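You operate a simulated robot arm through the tools that you are given. There is no shell and no other tool. Be economical: measure what you need, move in short steps, check, and stop when the job is done.

The job below is to be done with a simulated robot arm. You get a single attempt, and the scene is never put back.

Task
Take the yellow pad on the slat conveyor and put it away on the refill bench. Open the motor bench drawer, take the grey sleeve and put it in the inside of the motor bench drawer and shut the drawer again. Take the foot valve on the slat conveyor and put it away on the stores bench. Stack the 40 mm white bag from the slat conveyor on top of the 32 mm white bag. Put the grey foam block from the slat conveyor on the top of the vice bench. Take the bottle from the slat conveyor and leave it on the right bay of the top shelf. Put the pot marked "Sealant" from the slat conveyor on top of the carton there and the pot labelled "Primer" on the cover there. Put the brown lead from the slat conveyor on the panel and the blue lead on the top of the standpipe bench. Press the cord reset button two times. Switch the fan switch off. Do these in any order. Set down upright: foot valve, bottle, pot.

The check looks at the end state, three seconds after you hand in, the way a careful person would. Anything else that was tipped, shoved, dropped, spilled or broken makes it a failure. Lids that push on must go on centred and level and be pressed home; caps that screw on are set level and turned clockwise until they are tight.

Robot
A 7-joint arm with a three-finger gripper on a trunk, on a base that drives. Base frame: it is fixed to the floor where the robot stands at the start and does not move with it; the origin is under the middle of the robot, x ahead of it, y to its left, z up; the surface under the hand at the start is at about z = 0.8. Lengths are in m, angles in degrees, forces in N, time in s.
With the tool pointing down near the work surface it reaches from about 0.12 to 0.88 m from the robot's upright axis, wherever it stands. Its first joint turns from -166.0 to 166.0 degrees. Places, roughly: bottle (7x7x22 cm) [0.5, -1.1, 0.9]; carton [0.5, -1.5, 0.75]; cord reset button [0.3, -0.8, 0.5]; cover [0.75, -1.5, 0.75]; fan switch [-4, -2.3, 1.5]; foam block [0.75, -2, 0.75]; foot valve (5x5x7 cm) [0.6, -0.1, 0.8]; grey sleeve [0.75, 0, 0.75]; inside of the motor bench drawer [-2.1, 1.4, 0.7]; lead [0.75, -1, 0.75]; motor bench drawer [-2.2, 1.4, 0.7]; panel (11x15x1 cm) [0.7, -0.4, 0.8]; pot [0.75, -1.5, 0.75]; refill bench (98x25 cm) [-0.98, 0.28, 0.8]; right bay of the top shelf (119x24 cm) [1.1, -2.84, 1.28]; stores bench [3, 2.9, 0.8]; top of the standpipe bench [-4.1, 0.5, 0.7]; top of the vice bench [-1.1, -2, 0.8]; white bag [0.75, -2.75, 0.75]; yellow pad (6x10x5 cm) [0.5, 0.2, 0.8]. Payload 2.94 kg.
The tool frame sits at the grasp point between the pads (the TCP): z along the fingers, y along the line on which they close. The tips reach 0.03 m beyond it. Largest opening 0.132 m; the body of the gripper starts 0.107 m behind the TCP.
Orientation is that of the tool frame in the base frame, as [roll, pitch, yaw] about the fixed x, y, z axes, in that order (R = Rz(yaw) Ry(pitch) Rx(roll)). With the fingers straight down and closing along the base's y, the tool's x points along the base's -x, its y along +y and its z along -z.

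Tools
- The arm moves only by the tool drive_tool. Its argument "targets" is one flat list of numbers, 7 for each row, row after row: the turn, a rotation vector about the tool's x, y, z in degrees, then the shift along the tool's x, y, z in m, then the gripper command, from -1 (fully open) to 1 (shut), values between in proportion. In form: [ax, ay, az, tx, ty, tz, hand, ax, ay, az, tx, ty, tz, hand, ...]. A call has 1 to 20 rows; each row is the pose to reach, as a shift and turn from the pose commanded when the call began, along the tool's axes at that moment. A row lasts 0.2 s, in which the tool goes at most 0.05 m and 8.6 degrees; a call with a longer step from one row to the next is refused whole, and so is a gripper value outside its range. A pose out of reach is approached as far as the arm can. The call stops where the force on the tool passes 40 N (or 10 N more than at its start, if that is more) or the arm is blocked; 0.2 s more then pass. The fingers move at their own pace and stop on an object; they squeeze with about 36 N. The grip force told is the motor's: it shows also when the fingers shut on nothing. Time passes only in rows, and 0.2 s behind the last, so rows that repeat a pose let the fingers close. The reply holds the time, the measured pose of the TCP, the force on the tool along the base axes, the opening and the grip force, in the units named above and with some noise, with the torque about the TCP (base axes, N m) and any sound that the robot's microphone picked up.
- Cameras (640 x 400 px; columns grow to the right, rows downward): "scene" is now at [0.0272, 0.1857, 1.7235]; the picture's right is [-0.08, -1.00, 0.00], its down [-0.93, 0.07, -0.36] and it looks along [0.36, -0.03, -0.93] (base axes); focal length 214 px, centre (320, 200). "wrist" rides on the gripper at [0.072, 0.003, -0.144] in the tool frame; the picture's right is [-0.04, 1.00, 0.00], its down [-0.88, -0.04, -0.48] and it looks along [-0.48, -0.02, 0.88] (tool axes); focal length 256 px, centre (320, 200). There is no depth. A picture from a camera that has moved, and an enlarged one, comes with that camera's place and axes in the base frame and with its lens.
- get_image(camera): a new picture of that camera. It takes no simulated time.
- lift_body(by): slides the trunk up (or, below 0, down) by that many m; the arm and the scene camera ride with it, the base frame stays. It gives what a move gives, with no picture.
- steer(legs): drives the robot by 1 to 6 legs, each [ahead, left, turn to the left] in m, m and degrees, along the robot's own axes; the way and the turn of a leg run together, so that a leg with both is an arc; at most 1.5 m and 180 degrees a leg. The arm and the cameras ride along, it lands a little off, and it stops where it bumps. It gives what a move gives.
- pan_tilt(pan, tilt): turns the head with the scene camera to pan (to the left, within 143 degrees either way) and tilt (down, from -29 to 69), counted from straight ahead of the robot. It gives what a move gives.
- inspect(camera, box): a new picture of the part [left, top, right, bottom] of that camera's present view, enlarged. It takes no simulated time.
- job_done(): hands the job in; it is judged then, once.

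Go step by step. Nothing tells you exact positions but the pictures and the camera data: compare them with the known pose of the tool, close in by small moves and look again before you grip or let go. The budget is 567 turns and 360 pictures, counting those below and the enlarged ones. Unless the task says otherwise, let go and move clear before handing in, and close with one line.

The tools are called by a JSON object that holds its "method" and its "body". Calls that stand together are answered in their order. drive_tool: Moves the arm, as the interface text tells. Its arguments: {"type":"object","properties":{"targets":{"type":"array"}},"required":["targets"]} The other tools are called the same way: lift_body (by) slides the trunk up or down; steer (legs) drives the base; pan_tilt (pan, tilt) turns the head that bears the scene camera; get_image (camera) takes a picture; inspect (camera, box) takes an enlarged picture of a part of a camera's view; job_done () hands the job in.

At the start:

```text
clock: 0.0
tcp_pos: [0.3616, -0.2989, 1.102]
ee_rot: [-179.9, -0.1, 179.9]
force: [-0.7, 0.6, 0.2]
wrist_torque: [-0.01, 0.02, -0.02]
width: 0.132
grasp_force: 0.0
trunk travel left (down, up): [-0.25, 0.29]
robot x, y, heading: [0.0019, 0.0002, -0.2]
head pan, tilt: [-4.6, 68.8]
```

scene: 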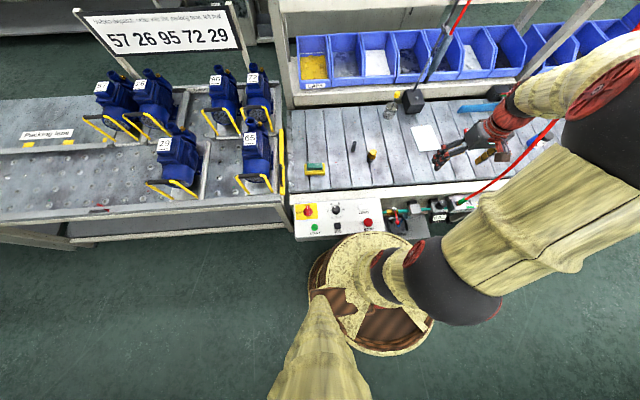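
wrist: 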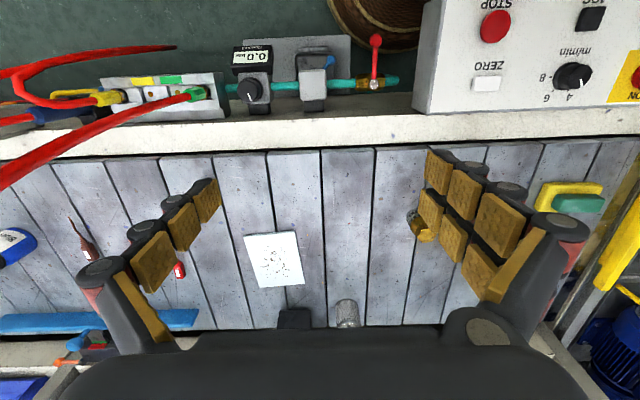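

I see the slat conveyor ahead with the yellow pad, small sleeve and foot valve, and the panel as a white plate. I'll look around first with the head before moving anything.

{"method": "pan_tilt", "body": {"pan": 0, "tilt": 45}}

{"method": "get_image", "body": {"camera": "scene"}}

{"method": "pan_tilt", "body": {"pan": -60, "tilt": 40}}

{"method": "get_image", "body": {"camera": "scene"}}

{"method": "pan_tilt", "body": {"pan": -130, "tilt": 25}}

{"method": "get_image", "body": {"camera": "scene"}}

{"method": "pan_tilt", "body": {"pan": 130, "tilt": 25}}

{"method": "get_image", "body": {"camera": "scene"}}

{"method": "pan_tilt", "body": {"pan": 60, "tilt": 25}}

{"method": "get_image", "body": {"camera": "scene"}}

```text
clock: 0.9
tcp_pos: [0.3617, -0.2975, 1.1028]
ee_rot: [180.0, 0.0, -179.9]
force: [-0.3, -0.6, 0.0]
wrist_torque: [-0.03, 0.0, 0.01]
width: 0.1321
grasp_force: 0.1
trunk travel left (down, up): [-0.25, 0.29]
robot x, y, heading: [-0.0022, -0.0016, -0.1]
head pan, tilt: [0.0, 45.0]
```

```text
357 pictures are left
camera scene: at [0.0528, 0.1901, 1.7523], right [0.0, -1.0, 0.0], down [-0.71, 0.0, -0.71], along [0.71, 0.0, -0.71], focal length 214 px, centre (320, 200)
```

scene: 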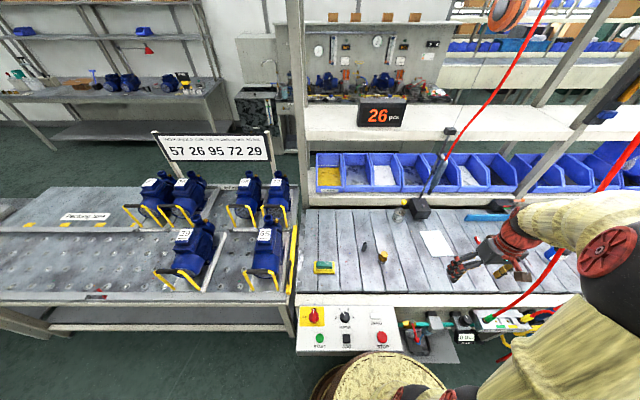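

```text
clock: 2.2
tcp_pos: [0.3624, -0.298, 1.1029]
ee_rot: [180.0, 0.0, -179.9]
force: [-0.2, -0.2, -0.6]
wrist_torque: [0.02, -0.05, 0.02]
width: 0.132
grasp_force: 0.0
trunk travel left (down, up): [-0.25, 0.29]
robot x, y, heading: [0.0021, -0.0016, -0.1]
head pan, tilt: [-60.0, 40.0]
```

```text
356 pictures are left
camera scene: at [0.014, 0.1165, 1.7597], right [-0.87, -0.5, 0.0], down [-0.32, 0.56, -0.77], along [0.38, -0.66, -0.64], focal length 214 px, centre (320, 200)
```

scene: 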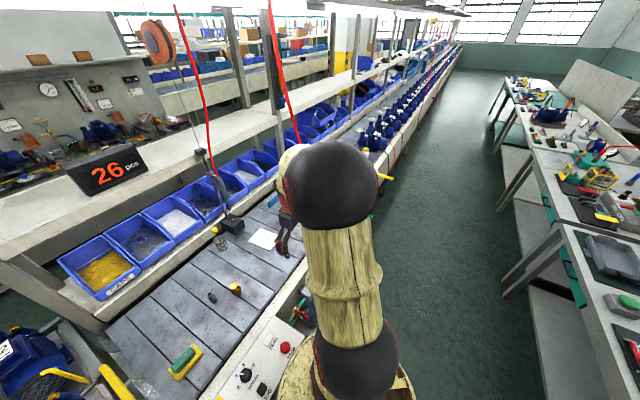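

```text
clock: 3.6
tcp_pos: [0.362, -0.2976, 1.1019]
ee_rot: [180.0, 0.0, 179.9]
force: [1.6, 0.3, 0.1]
wrist_torque: [0.01, 0.02, 0.01]
width: 0.1322
grasp_force: 0.0
trunk travel left (down, up): [-0.25, 0.29]
robot x, y, heading: [0.003, 0.0028, -0.2]
head pan, tilt: [-130.0, 25.0]
```

```text
355 pictures are left
camera scene: at [-0.0877, 0.1195, 1.783], right [-0.77, 0.64, 0.0], down [0.27, 0.32, -0.91], along [-0.58, -0.69, -0.42], focal length 214 px, centre (320, 200)
```

scene: 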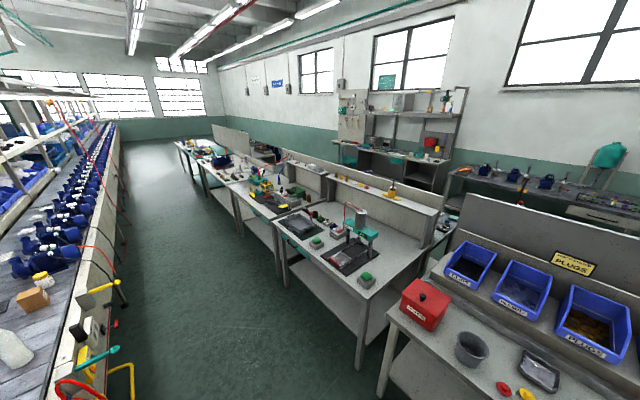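

```text
clock: 7.2
tcp_pos: [0.3612, -0.2978, 1.1034]
ee_rot: [180.0, -0.1, -180.0]
force: [0.5, 0.4, 0.4]
wrist_torque: [0.03, 0.03, -0.01]
width: 0.1318
grasp_force: 0.1
trunk travel left (down, up): [-0.25, 0.29]
robot x, y, heading: [0.0023, -0.0022, 0.2]
head pan, tilt: [130.0, 25.0]
```

```text
354 pictures are left
camera scene: at [-0.0877, 0.2607, 1.783], right [0.77, 0.64, 0.0], down [0.27, -0.32, -0.91], along [-0.58, 0.69, -0.42], focal length 214 px, centre (320, 200)
```

scene: 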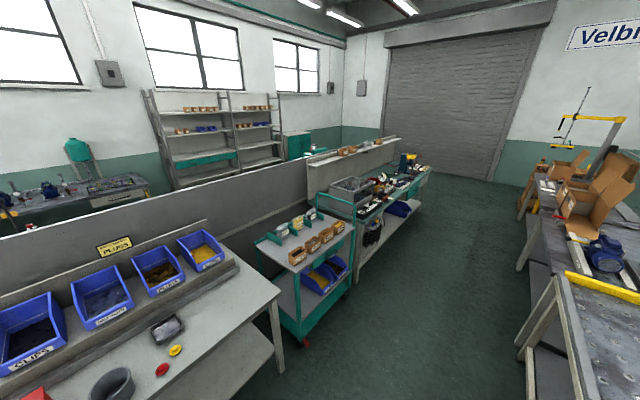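

```text
clock: 8.6
tcp_pos: [0.3621, -0.2982, 1.1033]
ee_rot: [179.9, 0.0, 180.0]
force: [-0.3, 0.3, -0.1]
wrist_torque: [0.01, -0.02, 0.05]
width: 0.132
grasp_force: 0.1
trunk travel left (down, up): [-0.25, 0.29]
robot x, y, heading: [0.0035, -0.004, 0.1]
head pan, tilt: [60.0, 25.0]
```

```text
353 pictures are left
camera scene: at [0.0175, 0.2699, 1.783], right [0.87, -0.5, 0.0], down [-0.21, -0.37, -0.91], along [0.45, 0.79, -0.42], focal length 214 px, centre (320, 200)
```

scene: 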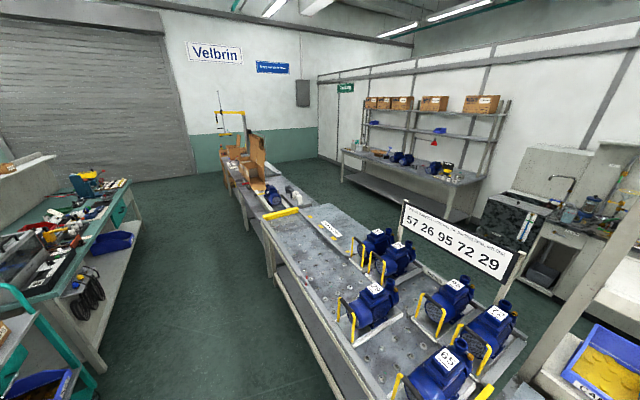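

The pad is ahead-left of me, around (0.54, 0.16). I'll bring the hand above it and look closely with both cameras.

{"method": "drive_tool", "body": {"targets": [0, 0, 0, -0.02, 0.045, 0, -1, 0, 0, 0, -0.04, 0.09, 0, -1, 0, 0, 0, -0.05, 0.135, 0, -1, 0, 0, 0, -0.06, 0.18, 0, -1, 0, 0, 0, -0.07, 0.225, 0, -1, 0, 0, 0, -0.08, 0.27, 0, -1, 0, 0, 0, -0.09, 0.315, 0, -1, 0, 0, 0, -0.1, 0.36, 0, -1, 0, 0, 0, -0.11, 0.405, 0, -1, 0, 0, 0, -0.12, 0.45, 0, -1]}}

{"method": "pan_tilt", "body": {"pan": -10, "tilt": 60}}

{"method": "get_image", "body": {"camera": "wrist"}}

{"method": "get_image", "body": {"camera": "scene"}}

```text
clock: 10.8
tcp_pos: [0.4824, 0.1532, 1.1032]
ee_rot: [-180.0, 0.0, -180.0]
force: [1.0, 0.0, 0.8]
wrist_torque: [-0.02, -0.01, 0.04]
width: 0.132
grasp_force: 0.1
trunk travel left (down, up): [-0.25, 0.29]
robot x, y, heading: [-0.0003, -0.0017, -0.0]
head pan, tilt: [60.0, 25.0]
```

```text
clock: 12.2
tcp_pos: [0.4832, 0.1531, 1.1032]
ee_rot: [-180.0, 0.0, -180.0]
force: [-0.6, -0.2, 0.3]
wrist_torque: [-0.01, 0.02, 0.02]
width: 0.1318
grasp_force: 0.0
trunk travel left (down, up): [-0.25, 0.29]
robot x, y, heading: [0.0002, -0.0044, 0.0]
head pan, tilt: [-10.0, 60.0]
```

```text
352 pictures are left
camera wrist: at [0.4102, 0.1554, 1.2473], right [0.04, 1.0, 0.0], down [0.88, -0.04, 0.48], along [0.48, -0.02, -0.88], focal length 256 px, centre (320, 200)
```

wrist: 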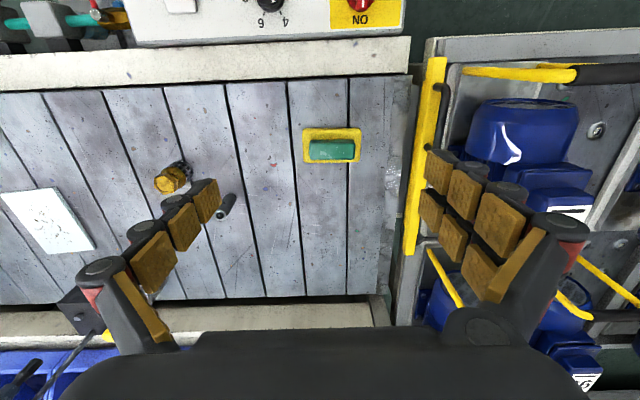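

```text
351 pictures are left
camera scene: at [0.0372, 0.1788, 1.7329], right [-0.17, -0.98, 0.0], down [-0.85, 0.15, -0.5], along [0.49, -0.09, -0.87], focal length 214 px, centre (320, 200)
```

scene: 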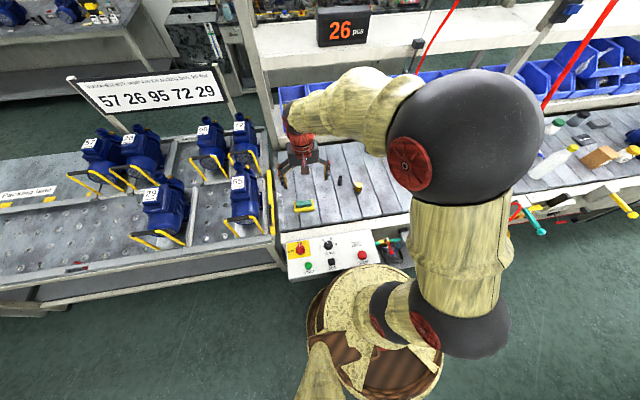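

{"method": "inspect", "body": {"camera": "scene", "box": [270, 150, 390, 225]}}

{"method": "inspect", "body": {"camera": "wrist", "box": [260, 100, 420, 200]}}

```text
5.33 times, centred on (330, 188) of scene
camera zoom: at [0.0372, 0.1788, 1.7329], right [-0.17, -0.98, 0.0], down [-0.85, 0.15, -0.5], along [0.49, -0.09, -0.87], focal length 1144 px, centre (267, 267)
```

zoom: 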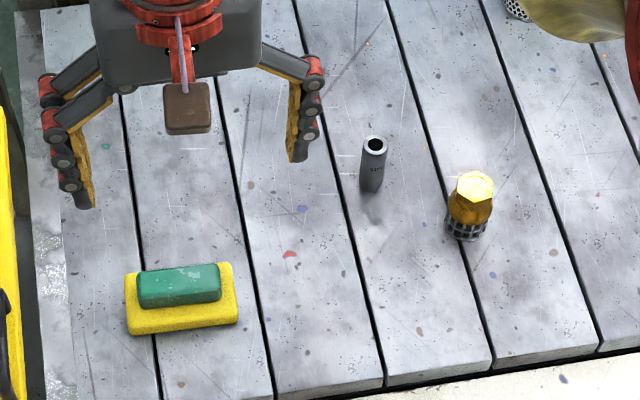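

```text
4.00 times, centred on (340, 150) of wrist
camera zoom: at [0.4102, 0.1554, 1.2473], right [0.04, 1.0, 0.0], down [0.88, -0.04, 0.48], along [0.48, -0.02, -0.88], focal length 1024 px, centre (240, 400)
```

zoom: 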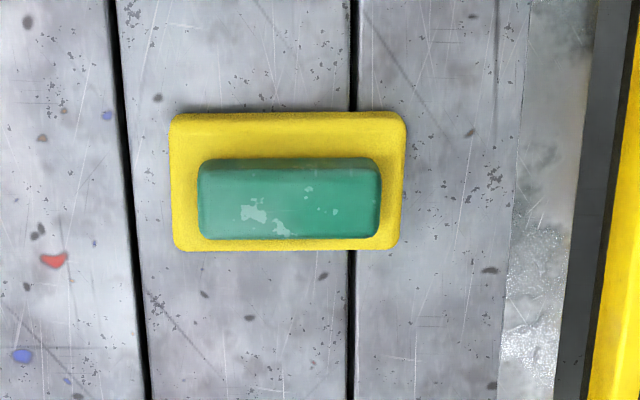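

The pad is a yellow plate with a green handle, long side along y. To fix the surface height, I'll touch bare slat beside it with closed fingers.

{"method": "drive_tool", "body": {"targets": [0, 0, 0, -0.03, -0.03, 0.02, 1, 0, 0, 0, -0.06, -0.06, 0.05, 1, 0, 0, 0, -0.068, -0.088, 0.09, 1, 0, 0, 0, -0.068, -0.088, 0.13, 1, 0, 0, 0, -0.068, -0.088, 0.17, 1, 0, 0, 0, -0.068, -0.088, 0.2, 1, 0, 0, 0, -0.068, -0.088, 0.2, 1, 0, 0, 0, -0.068, -0.088, 0.2, 1]}}

{"method": "get_image", "body": {"camera": "wrist"}}

```text
refused: row 2 steps farther than a row can; nothing moved
```

```text
348 pictures are left
camera wrist: at [0.4102, 0.1554, 1.2473], right [0.04, 1.0, 0.0], down [0.88, -0.04, 0.48], along [0.48, -0.02, -0.88], focal length 256 px, centre (320, 200)
```

wrist: 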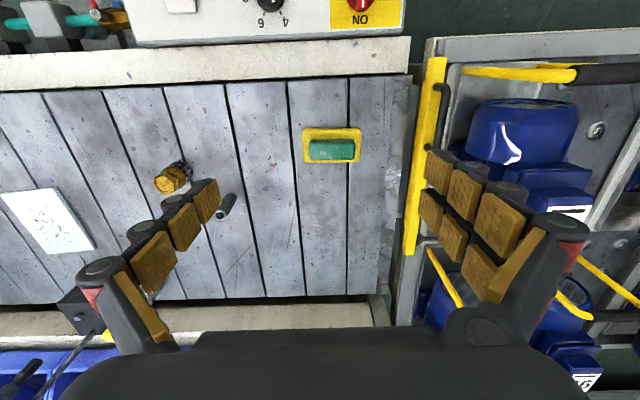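

{"method": "drive_tool", "body": {"targets": [0, 0, 0, -0.023, -0.03, 0.02, 1, 0, 0, 0, -0.046, -0.06, 0.05, 1, 0, 0, 0, -0.068, -0.088, 0.08, 1, 0, 0, 0, -0.068, -0.088, 0.12, 1, 0, 0, 0, -0.068, -0.088, 0.16, 1, 0, 0, 0, -0.068, -0.088, 0.2, 1, 0, 0, 0, -0.068, -0.088, 0.2, 1, 0, 0, 0, -0.068, -0.088, 0.2, 1]}}

{"method": "get_image", "body": {"camera": "wrist"}}

```text
clock: 14.0
tcp_pos: [0.5503, 0.0665, 0.904]
ee_rot: [-180.0, 0.0, 180.0]
force: [0.2, -0.4, 1.6]
wrist_torque: [-0.05, 0.0, 0.0]
width: 0.0
grasp_force: 1.4
trunk travel left (down, up): [-0.25, 0.29]
robot x, y, heading: [0.0018, 0.0008, 0.0]
head pan, tilt: [-10.0, 60.0]
```

```text
347 pictures are left
camera wrist: at [0.4776, 0.0685, 1.048], right [0.04, 1.0, 0.0], down [0.88, -0.04, 0.48], along [0.48, -0.02, -0.88], focal length 256 px, centre (320, 200)
```

wrist: 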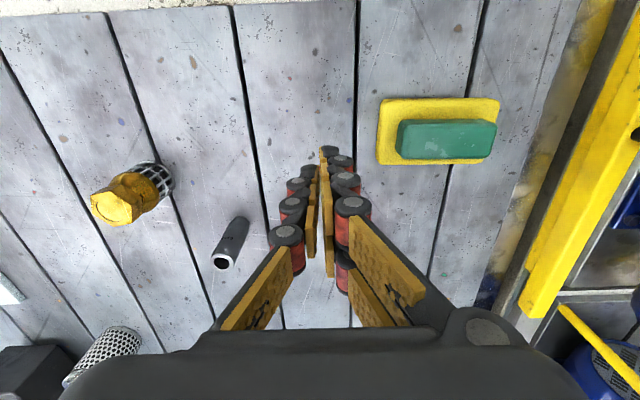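

{"method": "drive_tool", "body": {"targets": [0, 0, 0, 0, 0, 0.02, 1, 0, 0, 0, 0, 0, 0.04, 1, 0, 0, 0, 0, 0, 0.05, 1, 0, 0, 0, 0, 0, 0.06, 1, 0, 0, 0, 0, 0, 0.066, 1, 0, 0, 0, 0, 0, 0.072, 1, 0, 0, 0, 0, 0, 0.078, 1, 0, 0, 0, 0, 0, 0.084, 1, 0, 0, 0, 0, 0, 0.09, 1, 0, 0, 0, 0, 0, 0.096, 1, 0, 0, 0, 0, 0, 0.102, 1, 0, 0, 0, 0, 0, 0.108, 1, 0, 0, 0, 0, 0, 0.114, 1, 0, 0, 0, 0, 0, 0.12, 1, 0, 0, 0, 0, 0, 0.126, 1]}}

```text
clock: 15.8
tcp_pos: [0.5516, 0.0652, 0.8272]
ee_rot: [-179.9, 0.3, -180.0]
force: [-9.6, -1.0, 24.3]
wrist_torque: [0.12, 0.66, 0.02]
width: 0.0
grasp_force: 28.6
trunk travel left (down, up): [-0.25, 0.29]
robot x, y, heading: [0.0021, -0.001, -0.2]
head pan, tilt: [-10.0, 60.0]
stopped in row 8: the force on the tool passed its limit at 52 N (the readings are from after the stop); the commanded pose is now the measured one
```

Surface is z≈0.798. Now I'll rise, turn the hand 90° and come above the pad at about (0.537, 0.170), open.

{"method": "drive_tool", "body": {"targets": [0, 0, 0, 0, 0, -0.05, 1, 0, 0, 8, 0.005, 0.02, -0.09, -1, 0, 0, 16, 0.01, 0.05, -0.12, -1, 0, 0, 24, 0.0146, 0.08, -0.12, -1, 0, 0, 32, 0.0146, 0.105, -0.12, -1, 0, 0, 40, 0.0146, 0.105, -0.12, -1, 0, 0, 48, 0.0146, 0.105, -0.12, -1, 0, 0, 56, 0.0146, 0.105, -0.12, -1, 0, 0, 64, 0.0146, 0.105, -0.12, -1, 0, 0, 72, 0.0146, 0.105, -0.12, -1, 0, 0, 80, 0.0146, 0.105, -0.12, -1, 0, 0, 88, 0.0146, 0.105, -0.12, -1, 0, 0, 90, 0.0146, 0.105, -0.12, -1]}}

{"method": "get_image", "body": {"camera": "wrist"}}

```text
clock: 18.6
tcp_pos: [0.5364, 0.1699, 0.9432]
ee_rot: [179.8, 0.0, 89.9]
force: [-0.1, 1.2, 0.1]
wrist_torque: [0.01, 0.0, 0.0]
width: 0.1323
grasp_force: 0.1
trunk travel left (down, up): [-0.25, 0.29]
robot x, y, heading: [0.0026, -0.0001, -0.4]
head pan, tilt: [-10.0, 60.0]
```

```text
346 pictures are left
camera wrist: at [0.5401, 0.2426, 1.0871], right [1.0, -0.04, 0.0], down [-0.04, -0.88, 0.48], along [-0.02, -0.47, -0.88], focal length 256 px, centre (320, 200)
```

wrist: 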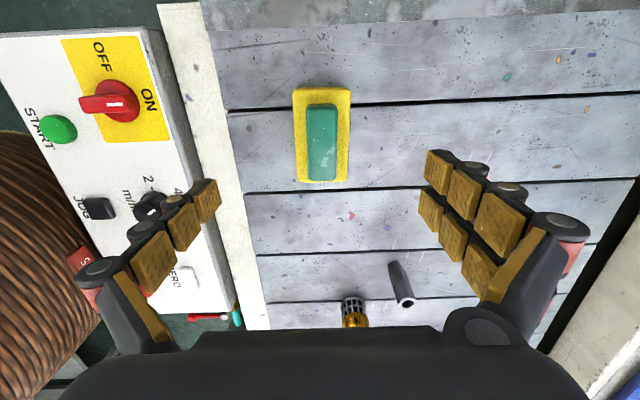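

{"method": "drive_tool", "body": {"targets": [0, 0, 0, 0.003, 0.004, 0.04, -1, 0, 0, 0, 0.003, 0.004, 0.08, -1, 0, 0, 0, 0.003, 0.004, 0.1, -1, 0, 0, 0, 0.003, 0.004, 0.108, -1, 0, 0, 0, 0.003, 0.004, 0.108, 1, 0, 0, 0, 0.003, 0.004, 0.108, 1, 0, 0, 0, 0.003, 0.004, 0.108, 1, 0, 0, 0, 0.003, 0.004, 0.108, 1, 0, 0, 0, 0.003, 0.004, 0.108, 1]}}

{"method": "get_image", "body": {"camera": "wrist"}}

```text
clock: 20.6
tcp_pos: [0.542, 0.1712, 0.8357]
ee_rot: [179.9, 0.0, 90.0]
force: [-0.4, 0.3, 1.3]
wrist_torque: [-0.03, 0.04, -0.04]
width: 0.0581
grasp_force: 11.6
trunk travel left (down, up): [-0.25, 0.29]
robot x, y, heading: [-0.0021, -0.0015, -0.1]
head pan, tilt: [-10.0, 60.0]
```

```text
345 pictures are left
camera wrist: at [0.5446, 0.2442, 0.979], right [1.0, -0.04, 0.0], down [-0.04, -0.88, 0.48], along [-0.02, -0.47, -0.88], focal length 256 px, centre (320, 200)
```

wrist: 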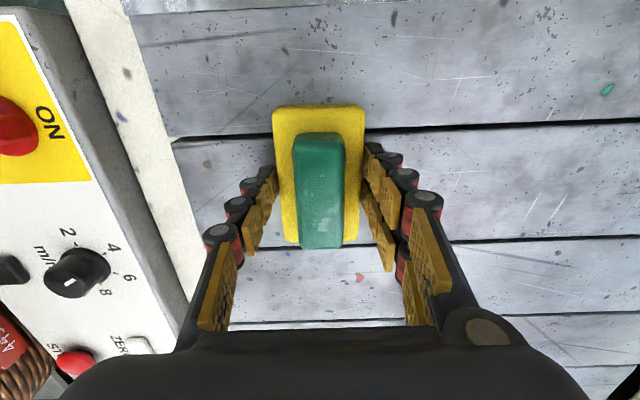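

The pad is held. I'll lift it, draw the arm in, back off, turn around and drive up to the refill bench.

{"method": "drive_tool", "body": {"targets": [0, 0, 0, 0, 0, -0.04, 1, 0, 0, 0, 0, 0, -0.09, 1, 0, 0, 0, 0, 0, -0.14, 1, 0, 0, 0, 0, 0, -0.19, 1, 0, 0, 0, -0.01, -0.04, -0.22, 1, 0, 0, 0, -0.03, -0.08, -0.24, 1, 0, 0, 0, -0.05, -0.12, -0.26, 1, 0, 0, 0, -0.07, -0.16, -0.27, 1]}}

{"method": "steer", "body": {"legs": [[-0.2, 0, 0], [0, 0, 90], [0, 0, 90], [0.1, -0.5, 0]]}}

{"method": "pan_tilt", "body": {"pan": 0, "tilt": 50}}

{"method": "get_image", "body": {"camera": "scene"}}

{"method": "get_image", "body": {"camera": "wrist"}}

```text
refused: row 5 steps farther than a row can; nothing moved
```

```text
clock: 22.1
tcp_pos: [0.381, 0.1718, 0.8363]
ee_rot: [178.8, -0.3, 90.0]
force: [1.1, -0.5, -0.5]
wrist_torque: [-0.08, -0.08, -0.07]
width: 0.0572
grasp_force: 35.6
trunk travel left (down, up): [-0.25, 0.29]
robot x, y, heading: [-0.166, -0.0025, 0.2]
head pan, tilt: [-10.0, 60.0]
stopped in leg 1: the force on the tool passed its limit at 57 N (the readings are from after the stop); the commanded pose is now the measured one
```

```text
clock: 22.8
tcp_pos: [0.3804, 0.1721, 0.837]
ee_rot: [178.8, -0.3, 89.8]
force: [-0.1, -0.2, -0.1]
wrist_torque: [-0.02, 0.01, -0.04]
width: 0.0571
grasp_force: 35.8
trunk travel left (down, up): [-0.25, 0.29]
robot x, y, heading: [-0.1653, 0.0013, 0.3]
head pan, tilt: [0.0, 50.0]
```

```text
344 pictures are left
camera scene: at [-0.1204, 0.1903, 1.7454], right [0.0, -1.0, 0.0], down [-0.77, 0.0, -0.64], along [0.64, 0.0, -0.77], focal length 214 px, centre (320, 200)
```

scene: 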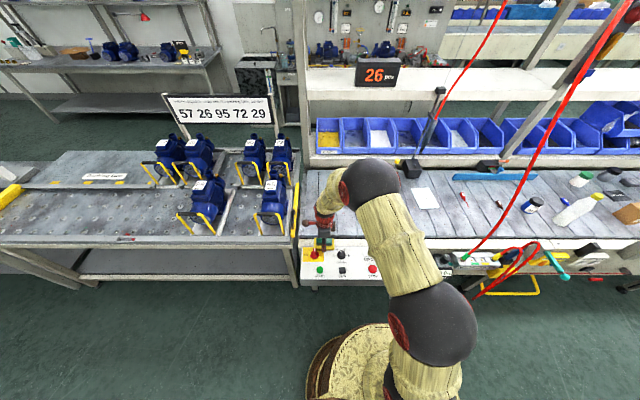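

```text
343 pictures are left
camera wrist: at [0.3804, 0.2442, 0.9808], right [1.0, -0.04, 0.02], down [-0.05, -0.88, 0.47], along [0.0, -0.47, -0.88], focal length 256 px, centre (320, 200)
```

wrist: 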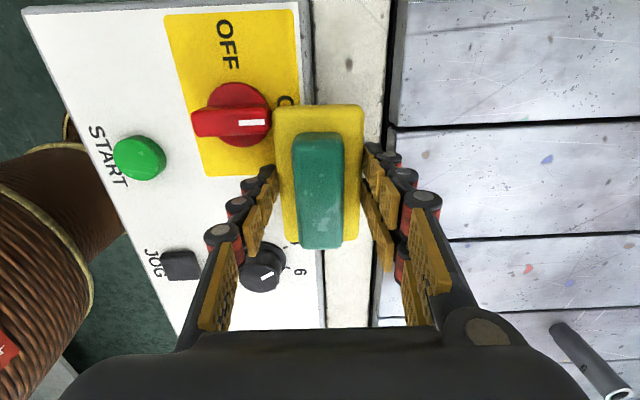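

The lift was refused and the drive pulled the pad sideways, stopping against the control box; the knobs look unmoved. I'll lift straight up now and check everything before driving again.

{"method": "drive_tool", "body": {"targets": [0, 0, 0, 0, 0.005, -0.03, 1, 0, 0, 0, 0, 0.005, -0.07, 1, 0, 0, 0, 0, 0.005, -0.11, 1, 0, 0, 0, 0, 0.005, -0.15, 1, 0, 0, 0, 0, 0.005, -0.19, 1, 0, 0, 0, 0, 0.005, -0.23, 1, 0, 0, 0, 0, 0.005, -0.27, 1]}}

{"method": "get_image", "body": {"camera": "wrist"}}

```text
clock: 24.4
tcp_pos: [0.3779, 0.1694, 1.1068]
ee_rot: [179.0, -0.2, 89.9]
force: [-0.2, -0.7, -0.8]
wrist_torque: [0.01, -0.03, 0.0]
width: 0.057
grasp_force: 35.9
trunk travel left (down, up): [-0.25, 0.29]
robot x, y, heading: [-0.1715, 0.0005, 0.1]
head pan, tilt: [0.0, 50.0]
```

```text
342 pictures are left
camera wrist: at [0.3795, 0.2415, 1.2517], right [1.0, -0.04, 0.02], down [-0.05, -0.88, 0.47], along [-0.01, -0.47, -0.88], focal length 256 px, centre (320, 200)
```

wrist: 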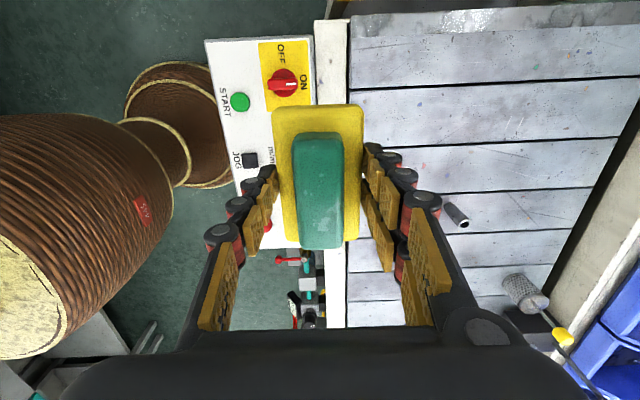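

{"method": "drive_tool", "body": {"targets": [0, 0, 0, -0.02, -0.04, 0, 1, 0, 0, 0, -0.04, -0.08, 0, 1, 0, 0, 0, -0.06, -0.12, 0, 1, 0, 0, 0, -0.08, -0.16, 0, 1]}}

{"method": "steer", "body": {"legs": [[0, 0, 90], [0, 0, 90], [0.1, -0.5, 0]]}}

{"method": "get_image", "body": {"camera": "scene"}}

{"method": "get_image", "body": {"camera": "wrist"}}

```text
clock: 25.4
tcp_pos: [0.219, 0.0898, 1.1039]
ee_rot: [178.8, -0.4, 90.0]
force: [-0.1, 0.0, -1.1]
wrist_torque: [0.02, -0.02, 0.01]
width: 0.057
grasp_force: 36.0
trunk travel left (down, up): [-0.25, 0.29]
robot x, y, heading: [-0.1716, -0.0025, 0.0]
head pan, tilt: [0.0, 50.0]
```

```text
clock: 36.1
tcp_pos: [-0.6707, 0.3977, 1.1038]
ee_rot: [178.9, -0.3, -88.7]
force: [-1.0, 0.8, -0.9]
wrist_torque: [0.02, 0.0, 0.01]
width: 0.0571
grasp_force: 36.2
trunk travel left (down, up): [-0.25, 0.29]
robot x, y, heading: [-0.2836, 0.5007, -178.6]
head pan, tilt: [0.0, 50.0]
```

```text
341 pictures are left
camera scene: at [-0.3245, 0.3079, 1.7455], right [-0.02, 1.0, 0.0], down [0.77, 0.02, -0.64], along [-0.64, -0.02, -0.77], focal length 214 px, centre (320, 200)
```

scene: 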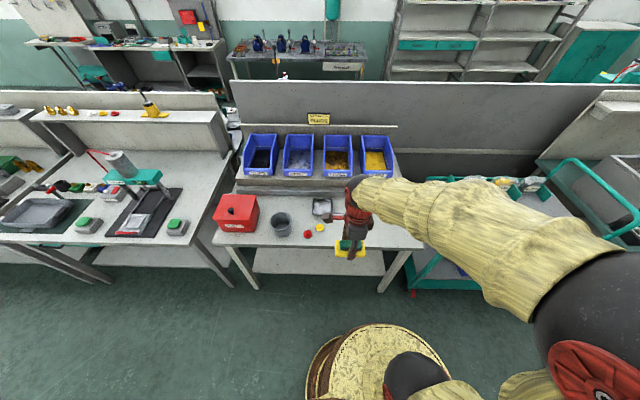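

```text
340 pictures are left
camera wrist: at [-0.669, 0.3274, 1.2478], right [-1.0, 0.02, 0.02], down [0.03, 0.88, 0.47], along [-0.01, 0.47, -0.88], focal length 256 px, centre (320, 200)
```

wrist: 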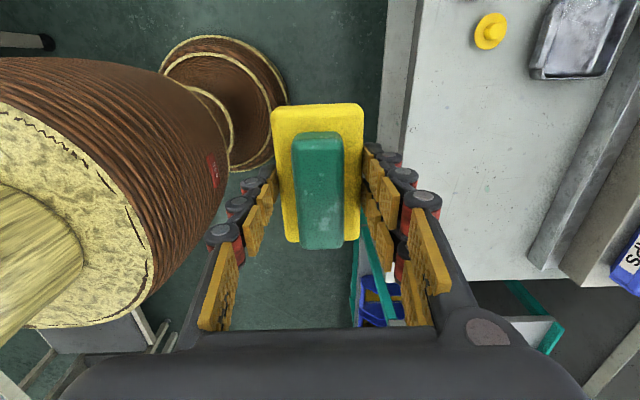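

The bench has a clear spot beyond the yellow cap around (-0.96, 0.52). I'll move over it and descend to just above.

{"method": "drive_tool", "body": {"targets": [0, 0, 0, -0.02, 0.045, 0, 1, 0, 0, 0, -0.04, 0.09, 0, 1, 0, 0, 0, -0.06, 0.135, 0, 1, 0, 0, 0, -0.08, 0.18, 0, 1, 0, 0, 0, -0.1, 0.225, 0, 1, 0, 0, 0, -0.12, 0.27, 0, 1, 0, 0, 0, -0.122, 0.289, 0.03, 1, 0, 0, 0, -0.122, 0.289, 0.08, 1, 0, 0, 0, -0.122, 0.289, 0.13, 1, 0, 0, 0, -0.122, 0.289, 0.18, 1, 0, 0, 0, -0.122, 0.289, 0.22, 1]}}

{"method": "get_image", "body": {"camera": "wrist"}}

{"method": "get_image", "body": {"camera": "scene"}}

```text
clock: 38.5
tcp_pos: [-0.966, 0.5119, 0.8875]
ee_rot: [178.8, -0.3, -88.7]
force: [0.6, 0.1, -1.2]
wrist_torque: [-0.02, -0.04, 0.03]
width: 0.0569
grasp_force: 36.3
trunk travel left (down, up): [-0.25, 0.29]
robot x, y, heading: [-0.2853, 0.4979, -178.6]
head pan, tilt: [0.0, 50.0]
```

```text
339 pictures are left
camera wrist: at [-0.9649, 0.4403, 1.0318], right [-1.0, 0.02, 0.02], down [0.03, 0.88, 0.47], along [-0.01, 0.47, -0.88], focal length 256 px, centre (320, 200)
```

wrist: 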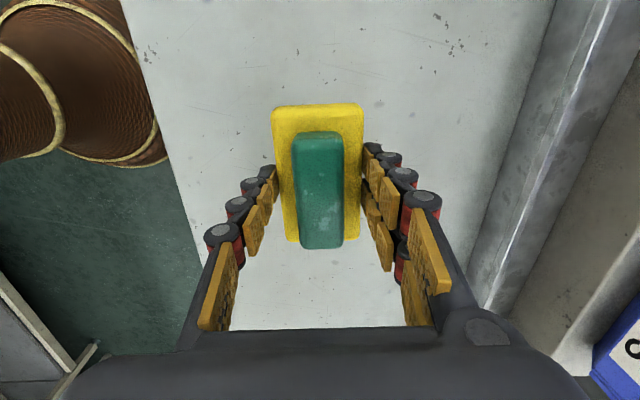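

```text
338 pictures are left
camera scene: at [-0.3254, 0.3076, 1.7454], right [-0.02, 1.0, 0.0], down [0.77, 0.02, -0.64], along [-0.64, -0.02, -0.77], focal length 214 px, centre (320, 200)
```

scene: 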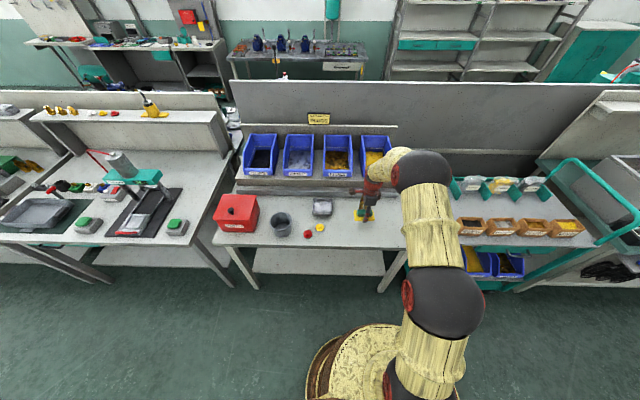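

{"method": "drive_tool", "body": {"targets": [0, 0, 0, 0, 0, 0.02, 1, 0, 0, 0, 0, 0, 0.035, 1, 0, 0, 0, 0, 0, 0.04, 1, 0, 0, 0, 0, 0, 0.043, 1, 0, 0, 0, 0, 0, 0.046, 1, 0, 0, 0, 0, 0, 0.049, 1, 0, 0, 0, 0, 0, 0.052, 1]}}

```text
clock: 40.1
tcp_pos: [-0.967, 0.5139, 0.8365]
ee_rot: [178.9, -0.3, -88.7]
force: [-0.1, -0.9, -1.3]
wrist_torque: [-0.04, -0.01, 0.01]
width: 0.0569
grasp_force: 36.1
trunk travel left (down, up): [-0.25, 0.29]
robot x, y, heading: [-0.2842, 0.4958, -178.7]
head pan, tilt: [0.0, 50.0]
```

{"method": "drive_tool", "body": {"targets": [0, 0, 0, 0, 0, 0.003, 1, 0, 0, 0, 0, 0, 0.006, 1, 0, 0, 0, 0, 0, 0.009, 1, 0, 0, 0, 0, 0, 0.012, 1]}}

{"method": "inspect", "body": {"camera": "scene", "box": [320, 180, 400, 230]}}

```text
clock: 40.9
tcp_pos: [-0.968, 0.513, 0.8346]
ee_rot: [178.7, -0.1, -88.7]
force: [9.8, 1.6, 20.2]
wrist_torque: [-0.04, -0.72, 0.03]
width: 0.0571
grasp_force: 36.1
trunk travel left (down, up): [-0.25, 0.29]
robot x, y, heading: [-0.2842, 0.5003, -178.7]
head pan, tilt: [0.0, 50.0]
stopped in row 3: the force on the tool passed its limit at 46 N (the readings are from after the stop); the commanded pose is now the measured one
```

```text
8.00 times, centred on (360, 205) of scene
camera zoom: at [-0.3212, 0.3076, 1.7456], right [-0.02, 1.0, 0.0], down [0.76, 0.02, -0.64], along [-0.64, -0.02, -0.77], focal length 1716 px, centre (0, 160)
```

zoom: 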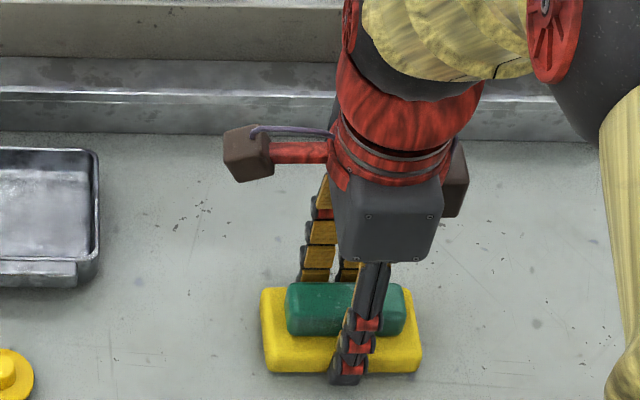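

Contact at bench height; I release and lift straight up.

{"method": "drive_tool", "body": {"targets": [0, 0, 0, 0, 0, -0.001, 0.2, 0, 0, 0, 0, 0, -0.001, -0.4, 0, 0, 0, 0, 0, -0.001, -1, 0, 0, 0, 0, 0, -0.001, -1, 0, 0, 0, 0, 0, -0.03, -1, 0, 0, 0, 0, 0, -0.08, -1, 0, 0, 0, 0, 0, -0.13, -1, 0, 0, 0, 0, 0, -0.18, -1, 0, 0, 0, 0, 0, -0.23, -1, 0, 0, 0, 0, 0, -0.28, -1]}}

{"method": "get_image", "body": {"camera": "wrist"}}

```text
clock: 43.1
tcp_pos: [-0.96, 0.5155, 1.116]
ee_rot: [178.8, -0.3, -88.8]
force: [0.2, -0.1, 0.1]
wrist_torque: [-0.02, 0.03, 0.01]
width: 0.1319
grasp_force: 0.0
trunk travel left (down, up): [-0.25, 0.29]
robot x, y, heading: [-0.2839, 0.4997, -178.6]
head pan, tilt: [0.0, 50.0]
```

```text
336 pictures are left
camera wrist: at [-0.9584, 0.4437, 1.261], right [-1.0, 0.02, 0.02], down [0.03, 0.88, 0.47], along [-0.01, 0.47, -0.88], focal length 256 px, centre (320, 200)
```

wrist: 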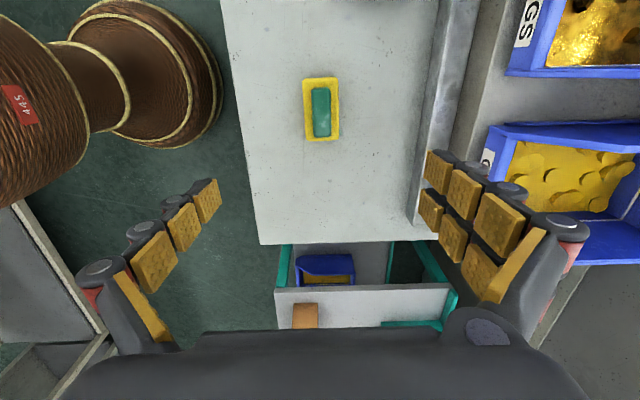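

The pad is in place on the refill bench. Now I'll draw the arm in and go find the motor bench drawer, which seems to lie behind the partition.

{"method": "drive_tool", "body": {"targets": [0, 0, 0, 0, -0.05, 0, -1, 0, 0, 0, 0, -0.1, 0, 0, 0, 0, 0, 0, -0.15, 0, 1, 0, 0, 0, 0, -0.2, 0, 1, 0, 0, 0, 0, -0.25, 0, 1, 0, 0, 0, 0, -0.3, 0, 1, 0, 0, 0, 0, -0.33, 0, 1]}}

{"method": "lift_body", "body": {"by": 0.28}}

{"method": "pan_tilt", "body": {"pan": -50, "tilt": 25}}

{"method": "get_image", "body": {"camera": "scene"}}

{"method": "pan_tilt", "body": {"pan": 0, "tilt": 25}}

{"method": "get_image", "body": {"camera": "scene"}}

```text
clock: 44.7
tcp_pos: [-0.6311, 0.5221, 1.1061]
ee_rot: [178.5, -0.1, -88.7]
force: [0.1, 0.7, 0.3]
wrist_torque: [-0.02, 0.03, -0.04]
width: 0.0349
grasp_force: 2.0
trunk travel left (down, up): [-0.25, 0.29]
robot x, y, heading: [-0.2838, 0.4969, -178.5]
head pan, tilt: [0.0, 50.0]
```

```text
clock: 47.5
tcp_pos: [-0.6324, 0.5211, 1.3859]
ee_rot: [178.8, -0.2, -88.6]
force: [0.0, 0.0, -0.8]
wrist_torque: [-0.05, 0.03, 0.0]
width: 0.0
grasp_force: 28.4
trunk travel left (down, up): [-0.53, 0.01]
robot x, y, heading: [-0.2815, 0.4985, -178.4]
head pan, tilt: [0.0, 50.0]
```

```text
clock: 48.7
tcp_pos: [-0.6324, 0.5205, 1.3865]
ee_rot: [178.7, -0.2, -88.7]
force: [0.3, 0.4, -0.3]
wrist_torque: [0.01, -0.01, -0.02]
width: 0.0
grasp_force: 28.2
trunk travel left (down, up): [-0.53, 0.01]
robot x, y, heading: [-0.2833, 0.5012, -178.8]
head pan, tilt: [-50.0, 25.0]
```

```text
335 pictures are left
camera scene: at [-0.3083, 0.3785, 2.0629], right [0.75, 0.66, 0.0], down [0.28, -0.32, -0.91], along [-0.6, 0.68, -0.42], focal length 214 px, centre (320, 200)
```

scene: 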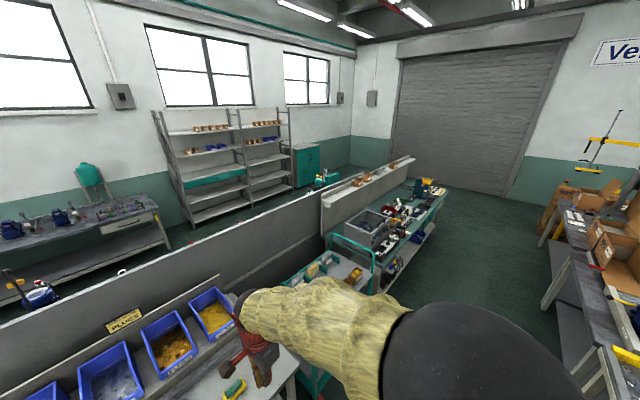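

```text
clock: 49.9
tcp_pos: [-0.6323, 0.5213, 1.3868]
ee_rot: [178.7, -0.2, -88.8]
force: [0.6, -0.4, -0.8]
wrist_torque: [0.03, -0.01, 0.02]
width: 0.0001
grasp_force: 28.5
trunk travel left (down, up): [-0.53, 0.01]
robot x, y, heading: [-0.2836, 0.4967, -178.6]
head pan, tilt: [0.0, 25.0]
```

```text
334 pictures are left
camera scene: at [-0.3394, 0.3073, 2.063], right [-0.02, 1.0, 0.0], down [0.42, 0.01, -0.91], along [-0.91, -0.02, -0.42], focal length 214 px, centre (320, 200)
```

scene: 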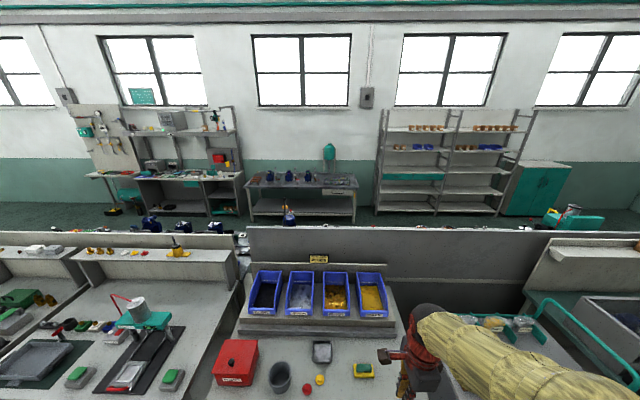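

The drawer faces the far aisle, behind the partition, so I must round the row at its +y end. I'll drive up the aisle and look.

{"method": "steer", "body": {"legs": [[-0.13, 0, 0], [0, 0, -91.4], [1.5, 0, 0], [1.4, 0, 0]]}}

{"method": "get_image", "body": {"camera": "scene"}}

{"method": "pan_tilt", "body": {"pan": 60, "tilt": 35}}

{"method": "get_image", "body": {"camera": "scene"}}

{"method": "pan_tilt", "body": {"pan": -70, "tilt": 25}}

{"method": "get_image", "body": {"camera": "scene"}}

```text
clock: 68.5
tcp_pos: [-0.0759, 3.7202, 1.3864]
ee_rot: [178.7, -0.2, 178.3]
force: [0.5, -0.3, -0.3]
wrist_torque: [0.01, -0.05, -0.01]
width: 0.0002
grasp_force: 28.5
trunk travel left (down, up): [-0.53, 0.01]
robot x, y, heading: [-0.1172, 3.3727, 88.3]
head pan, tilt: [0.0, 25.0]
```

```text
333 pictures are left
camera scene: at [-0.3035, 3.4407, 2.063], right [1.0, -0.03, 0.0], down [-0.01, -0.42, -0.91], along [0.03, 0.91, -0.42], focal length 214 px, centre (320, 200)
```

scene: 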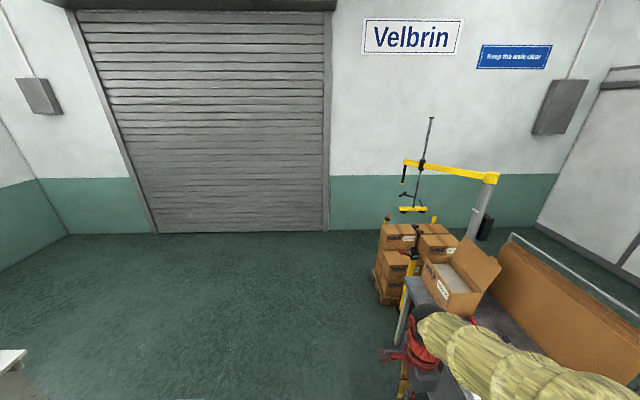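

```text
clock: 69.8
tcp_pos: [-0.0759, 3.7208, 1.3866]
ee_rot: [178.7, -0.2, 178.2]
force: [-0.1, -0.5, 0.1]
wrist_torque: [0.0, -0.03, -0.04]
width: 0.0
grasp_force: 28.3
trunk travel left (down, up): [-0.53, 0.01]
robot x, y, heading: [-0.1167, 3.3698, 88.3]
head pan, tilt: [60.0, 35.0]
```

```text
332 pictures are left
camera scene: at [-0.3812, 3.3945, 2.0472], right [0.53, 0.85, 0.0], down [0.49, -0.3, -0.82], along [-0.7, 0.43, -0.57], focal length 214 px, centre (320, 200)
```

scene: 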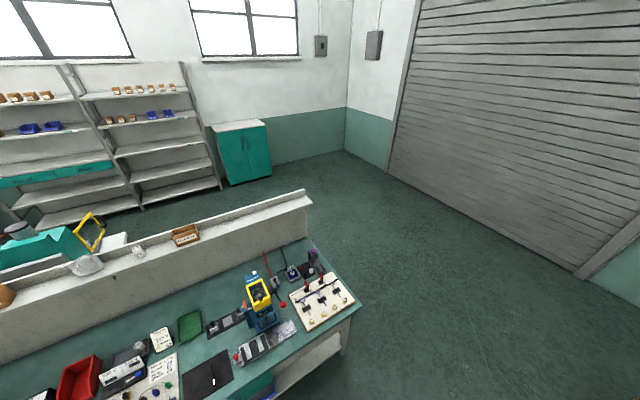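

```text
clock: 71.9
tcp_pos: [-0.0748, 3.7192, 1.386]
ee_rot: [178.7, -0.2, 178.3]
force: [-0.8, -0.4, -0.6]
wrist_torque: [0.0, 0.05, 0.02]
width: 0.0
grasp_force: 28.1
trunk travel left (down, up): [-0.53, 0.01]
robot x, y, heading: [-0.1196, 3.3714, 88.5]
head pan, tilt: [-70.0, 25.0]
```

```text
331 pictures are left
camera scene: at [-0.2188, 3.3771, 2.063], right [0.31, -0.95, 0.0], down [-0.4, -0.13, -0.91], along [0.86, 0.29, -0.42], focal length 214 px, centre (320, 200)
```

scene: 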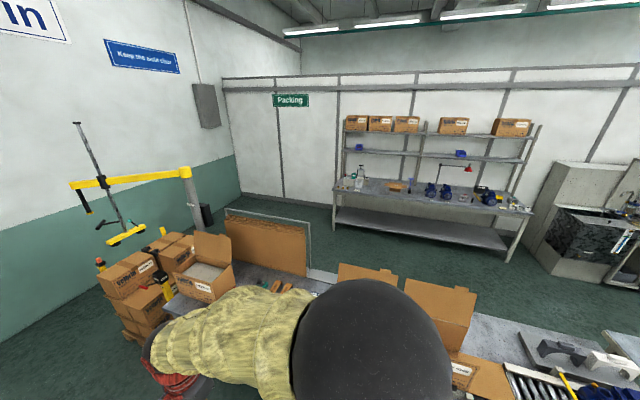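

{"method": "steer", "body": {"legs": [[1.3, 0, 0], [0, 0, 91.7], [1.4, 0, 0], [1.4, 0, 0], [0, 0, 90]]}}

{"method": "pan_tilt", "body": {"pan": 20, "tilt": 25}}

{"method": "get_image", "body": {"camera": "scene"}}

```text
clock: 99.2
tcp_pos: [-2.9209, 4.2611, 1.3866]
ee_rot: [178.7, -0.1, -1.6]
force: [-0.8, 0.6, -0.2]
wrist_torque: [0.01, -0.01, 0.0]
width: 0.0
grasp_force: 29.0
trunk travel left (down, up): [-0.53, 0.01]
robot x, y, heading: [-2.8792, 4.6104, -91.6]
head pan, tilt: [-70.0, 25.0]
```

```text
clock: 100.8
tcp_pos: [-2.9213, 4.2614, 1.3867]
ee_rot: [178.7, -0.2, -1.6]
force: [1.2, -0.4, 0.2]
wrist_torque: [0.01, 0.02, 0.02]
width: 0.0003
grasp_force: 28.0
trunk travel left (down, up): [-0.53, 0.01]
robot x, y, heading: [-2.8803, 4.6042, -91.4]
head pan, tilt: [20.0, 25.0]
```

```text
330 pictures are left
camera scene: at [-2.6598, 4.5469, 2.063], right [-0.95, -0.32, 0.0], down [-0.13, 0.4, -0.91], along [0.29, -0.86, -0.42], focal length 214 px, centre (320, 200)
```

scene: 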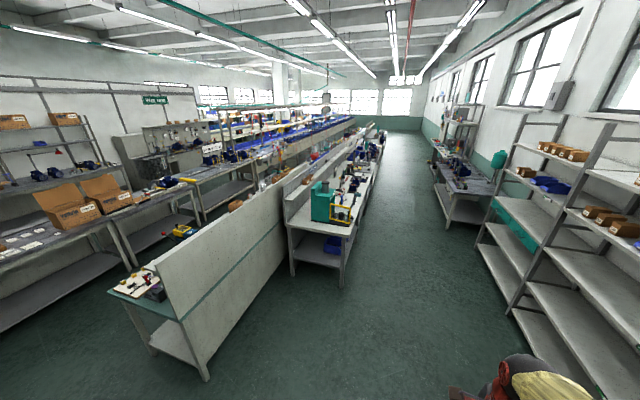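

The aisle is clear and the motor bench is on the left. I'll drive down and turn to face its drawer side.

{"method": "steer", "body": {"legs": [[1.5, 0, 0], [1.5, 0, 0], [0, 0, 91.5]]}}

{"method": "pan_tilt", "body": {"pan": 0, "tilt": 50}}

{"method": "get_image", "body": {"camera": "scene"}}

```text
clock: 119.2
tcp_pos: [-2.6157, 1.5655, 1.3858]
ee_rot: [178.7, -0.3, 90.1]
force: [0.4, -0.2, -0.6]
wrist_torque: [0.01, 0.0, 0.02]
width: 0.0
grasp_force: 28.1
trunk travel left (down, up): [-0.53, 0.01]
robot x, y, heading: [-2.9651, 1.5986, 0.2]
head pan, tilt: [20.0, 25.0]
```

```text
clock: 120.0
tcp_pos: [-2.6143, 1.5662, 1.3869]
ee_rot: [178.7, -0.2, 90.0]
force: [0.1, 0.5, -0.5]
wrist_torque: [0.01, 0.0, -0.01]
width: 0.0
grasp_force: 28.2
trunk travel left (down, up): [-0.53, 0.01]
robot x, y, heading: [-2.9654, 1.5986, -0.3]
head pan, tilt: [0.0, 50.0]
```

```text
329 pictures are left
camera scene: at [-2.916, 1.787, 2.0255], right [0.0, -1.0, 0.0], down [-0.77, 0.0, -0.64], along [0.64, 0.0, -0.77], focal length 214 px, centre (320, 200)
```

scene: 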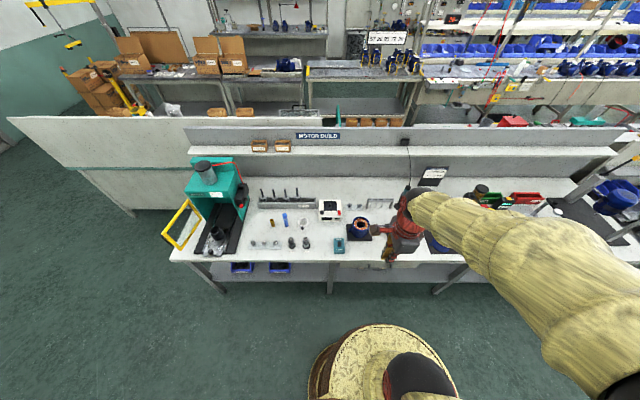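

{"method": "lift_body", "body": {"by": -0.45}}

{"method": "pan_tilt", "body": {"pan": -20, "tilt": 50}}

{"method": "get_image", "body": {"camera": "scene"}}

{"method": "get_image", "body": {"camera": "wrist"}}

```text
refused: -0.45 is not a number from -0.4 to 0.4
```

```text
clock: 120.9
tcp_pos: [-2.6151, 1.566, 1.3851]
ee_rot: [178.7, -0.3, 90.0]
force: [-1.0, -0.3, -0.1]
wrist_torque: [-0.02, -0.01, 0.0]
width: 0.0
grasp_force: 28.4
trunk travel left (down, up): [-0.53, 0.01]
robot x, y, heading: [-2.963, 1.5946, -0.1]
head pan, tilt: [-20.0, 50.0]
```

```text
328 pictures are left
camera scene: at [-2.9206, 1.7606, 2.0255], right [-0.34, -0.94, 0.0], down [-0.72, 0.26, -0.64], along [0.6, -0.22, -0.77], focal length 214 px, centre (320, 200)
```

scene: 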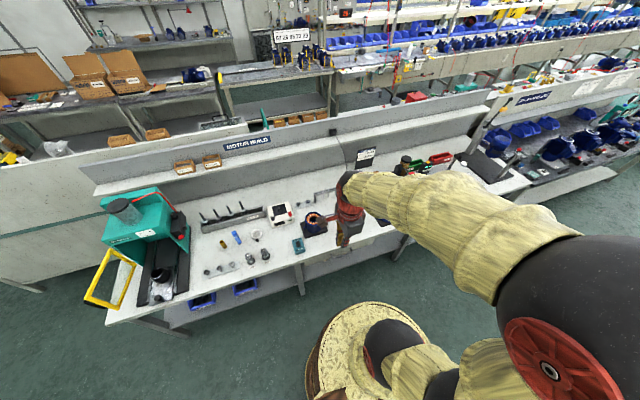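

```text
327 pictures are left
camera wrist: at [-2.616, 1.6377, 1.5303], right [1.0, -0.04, 0.02], down [-0.05, -0.88, 0.47], along [0.0, -0.47, -0.88], focal length 256 px, centre (320, 200)
```

wrist: 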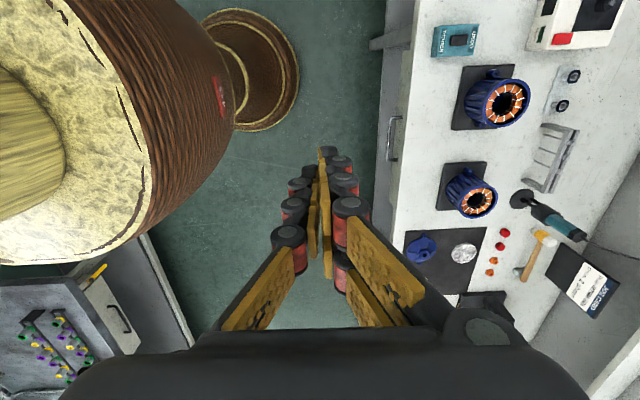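

The drawer and its bar handle are below the bench edge, around (-2.37, 1.40). I'll lower the trunk for a better look.

{"method": "lift_body", "body": {"by": -0.38}}

{"method": "get_image", "body": {"camera": "wrist"}}

{"method": "get_image", "body": {"camera": "scene"}}

```text
clock: 124.5
tcp_pos: [-2.6152, 1.5666, 1.0062]
ee_rot: [178.6, -0.4, 90.0]
force: [-0.3, 0.6, 0.4]
wrist_torque: [-0.01, -0.04, 0.0]
width: 0.0
grasp_force: 28.1
trunk travel left (down, up): [-0.15, 0.39]
robot x, y, heading: [-2.9651, 1.595, 0.3]
head pan, tilt: [-20.0, 50.0]
```

```text
326 pictures are left
camera wrist: at [-2.616, 1.6377, 1.1504], right [1.0, -0.04, 0.02], down [-0.05, -0.88, 0.47], along [0.0, -0.47, -0.88], focal length 256 px, centre (320, 200)
```

wrist: 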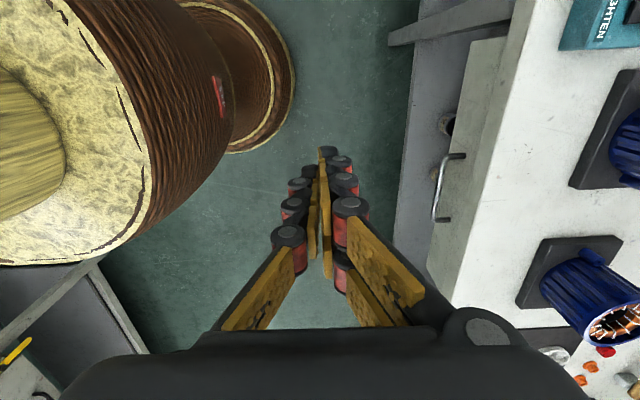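

```text
325 pictures are left
camera scene: at [-2.9207, 1.7605, 1.6456], right [-0.34, -0.94, 0.0], down [-0.72, 0.26, -0.64], along [0.6, -0.22, -0.77], focal length 214 px, centre (320, 200)
```

scene: 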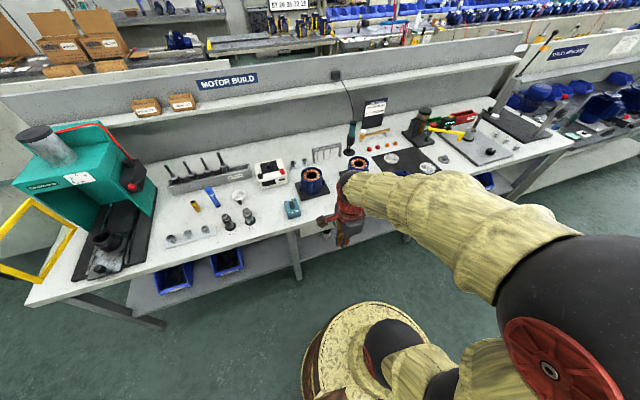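

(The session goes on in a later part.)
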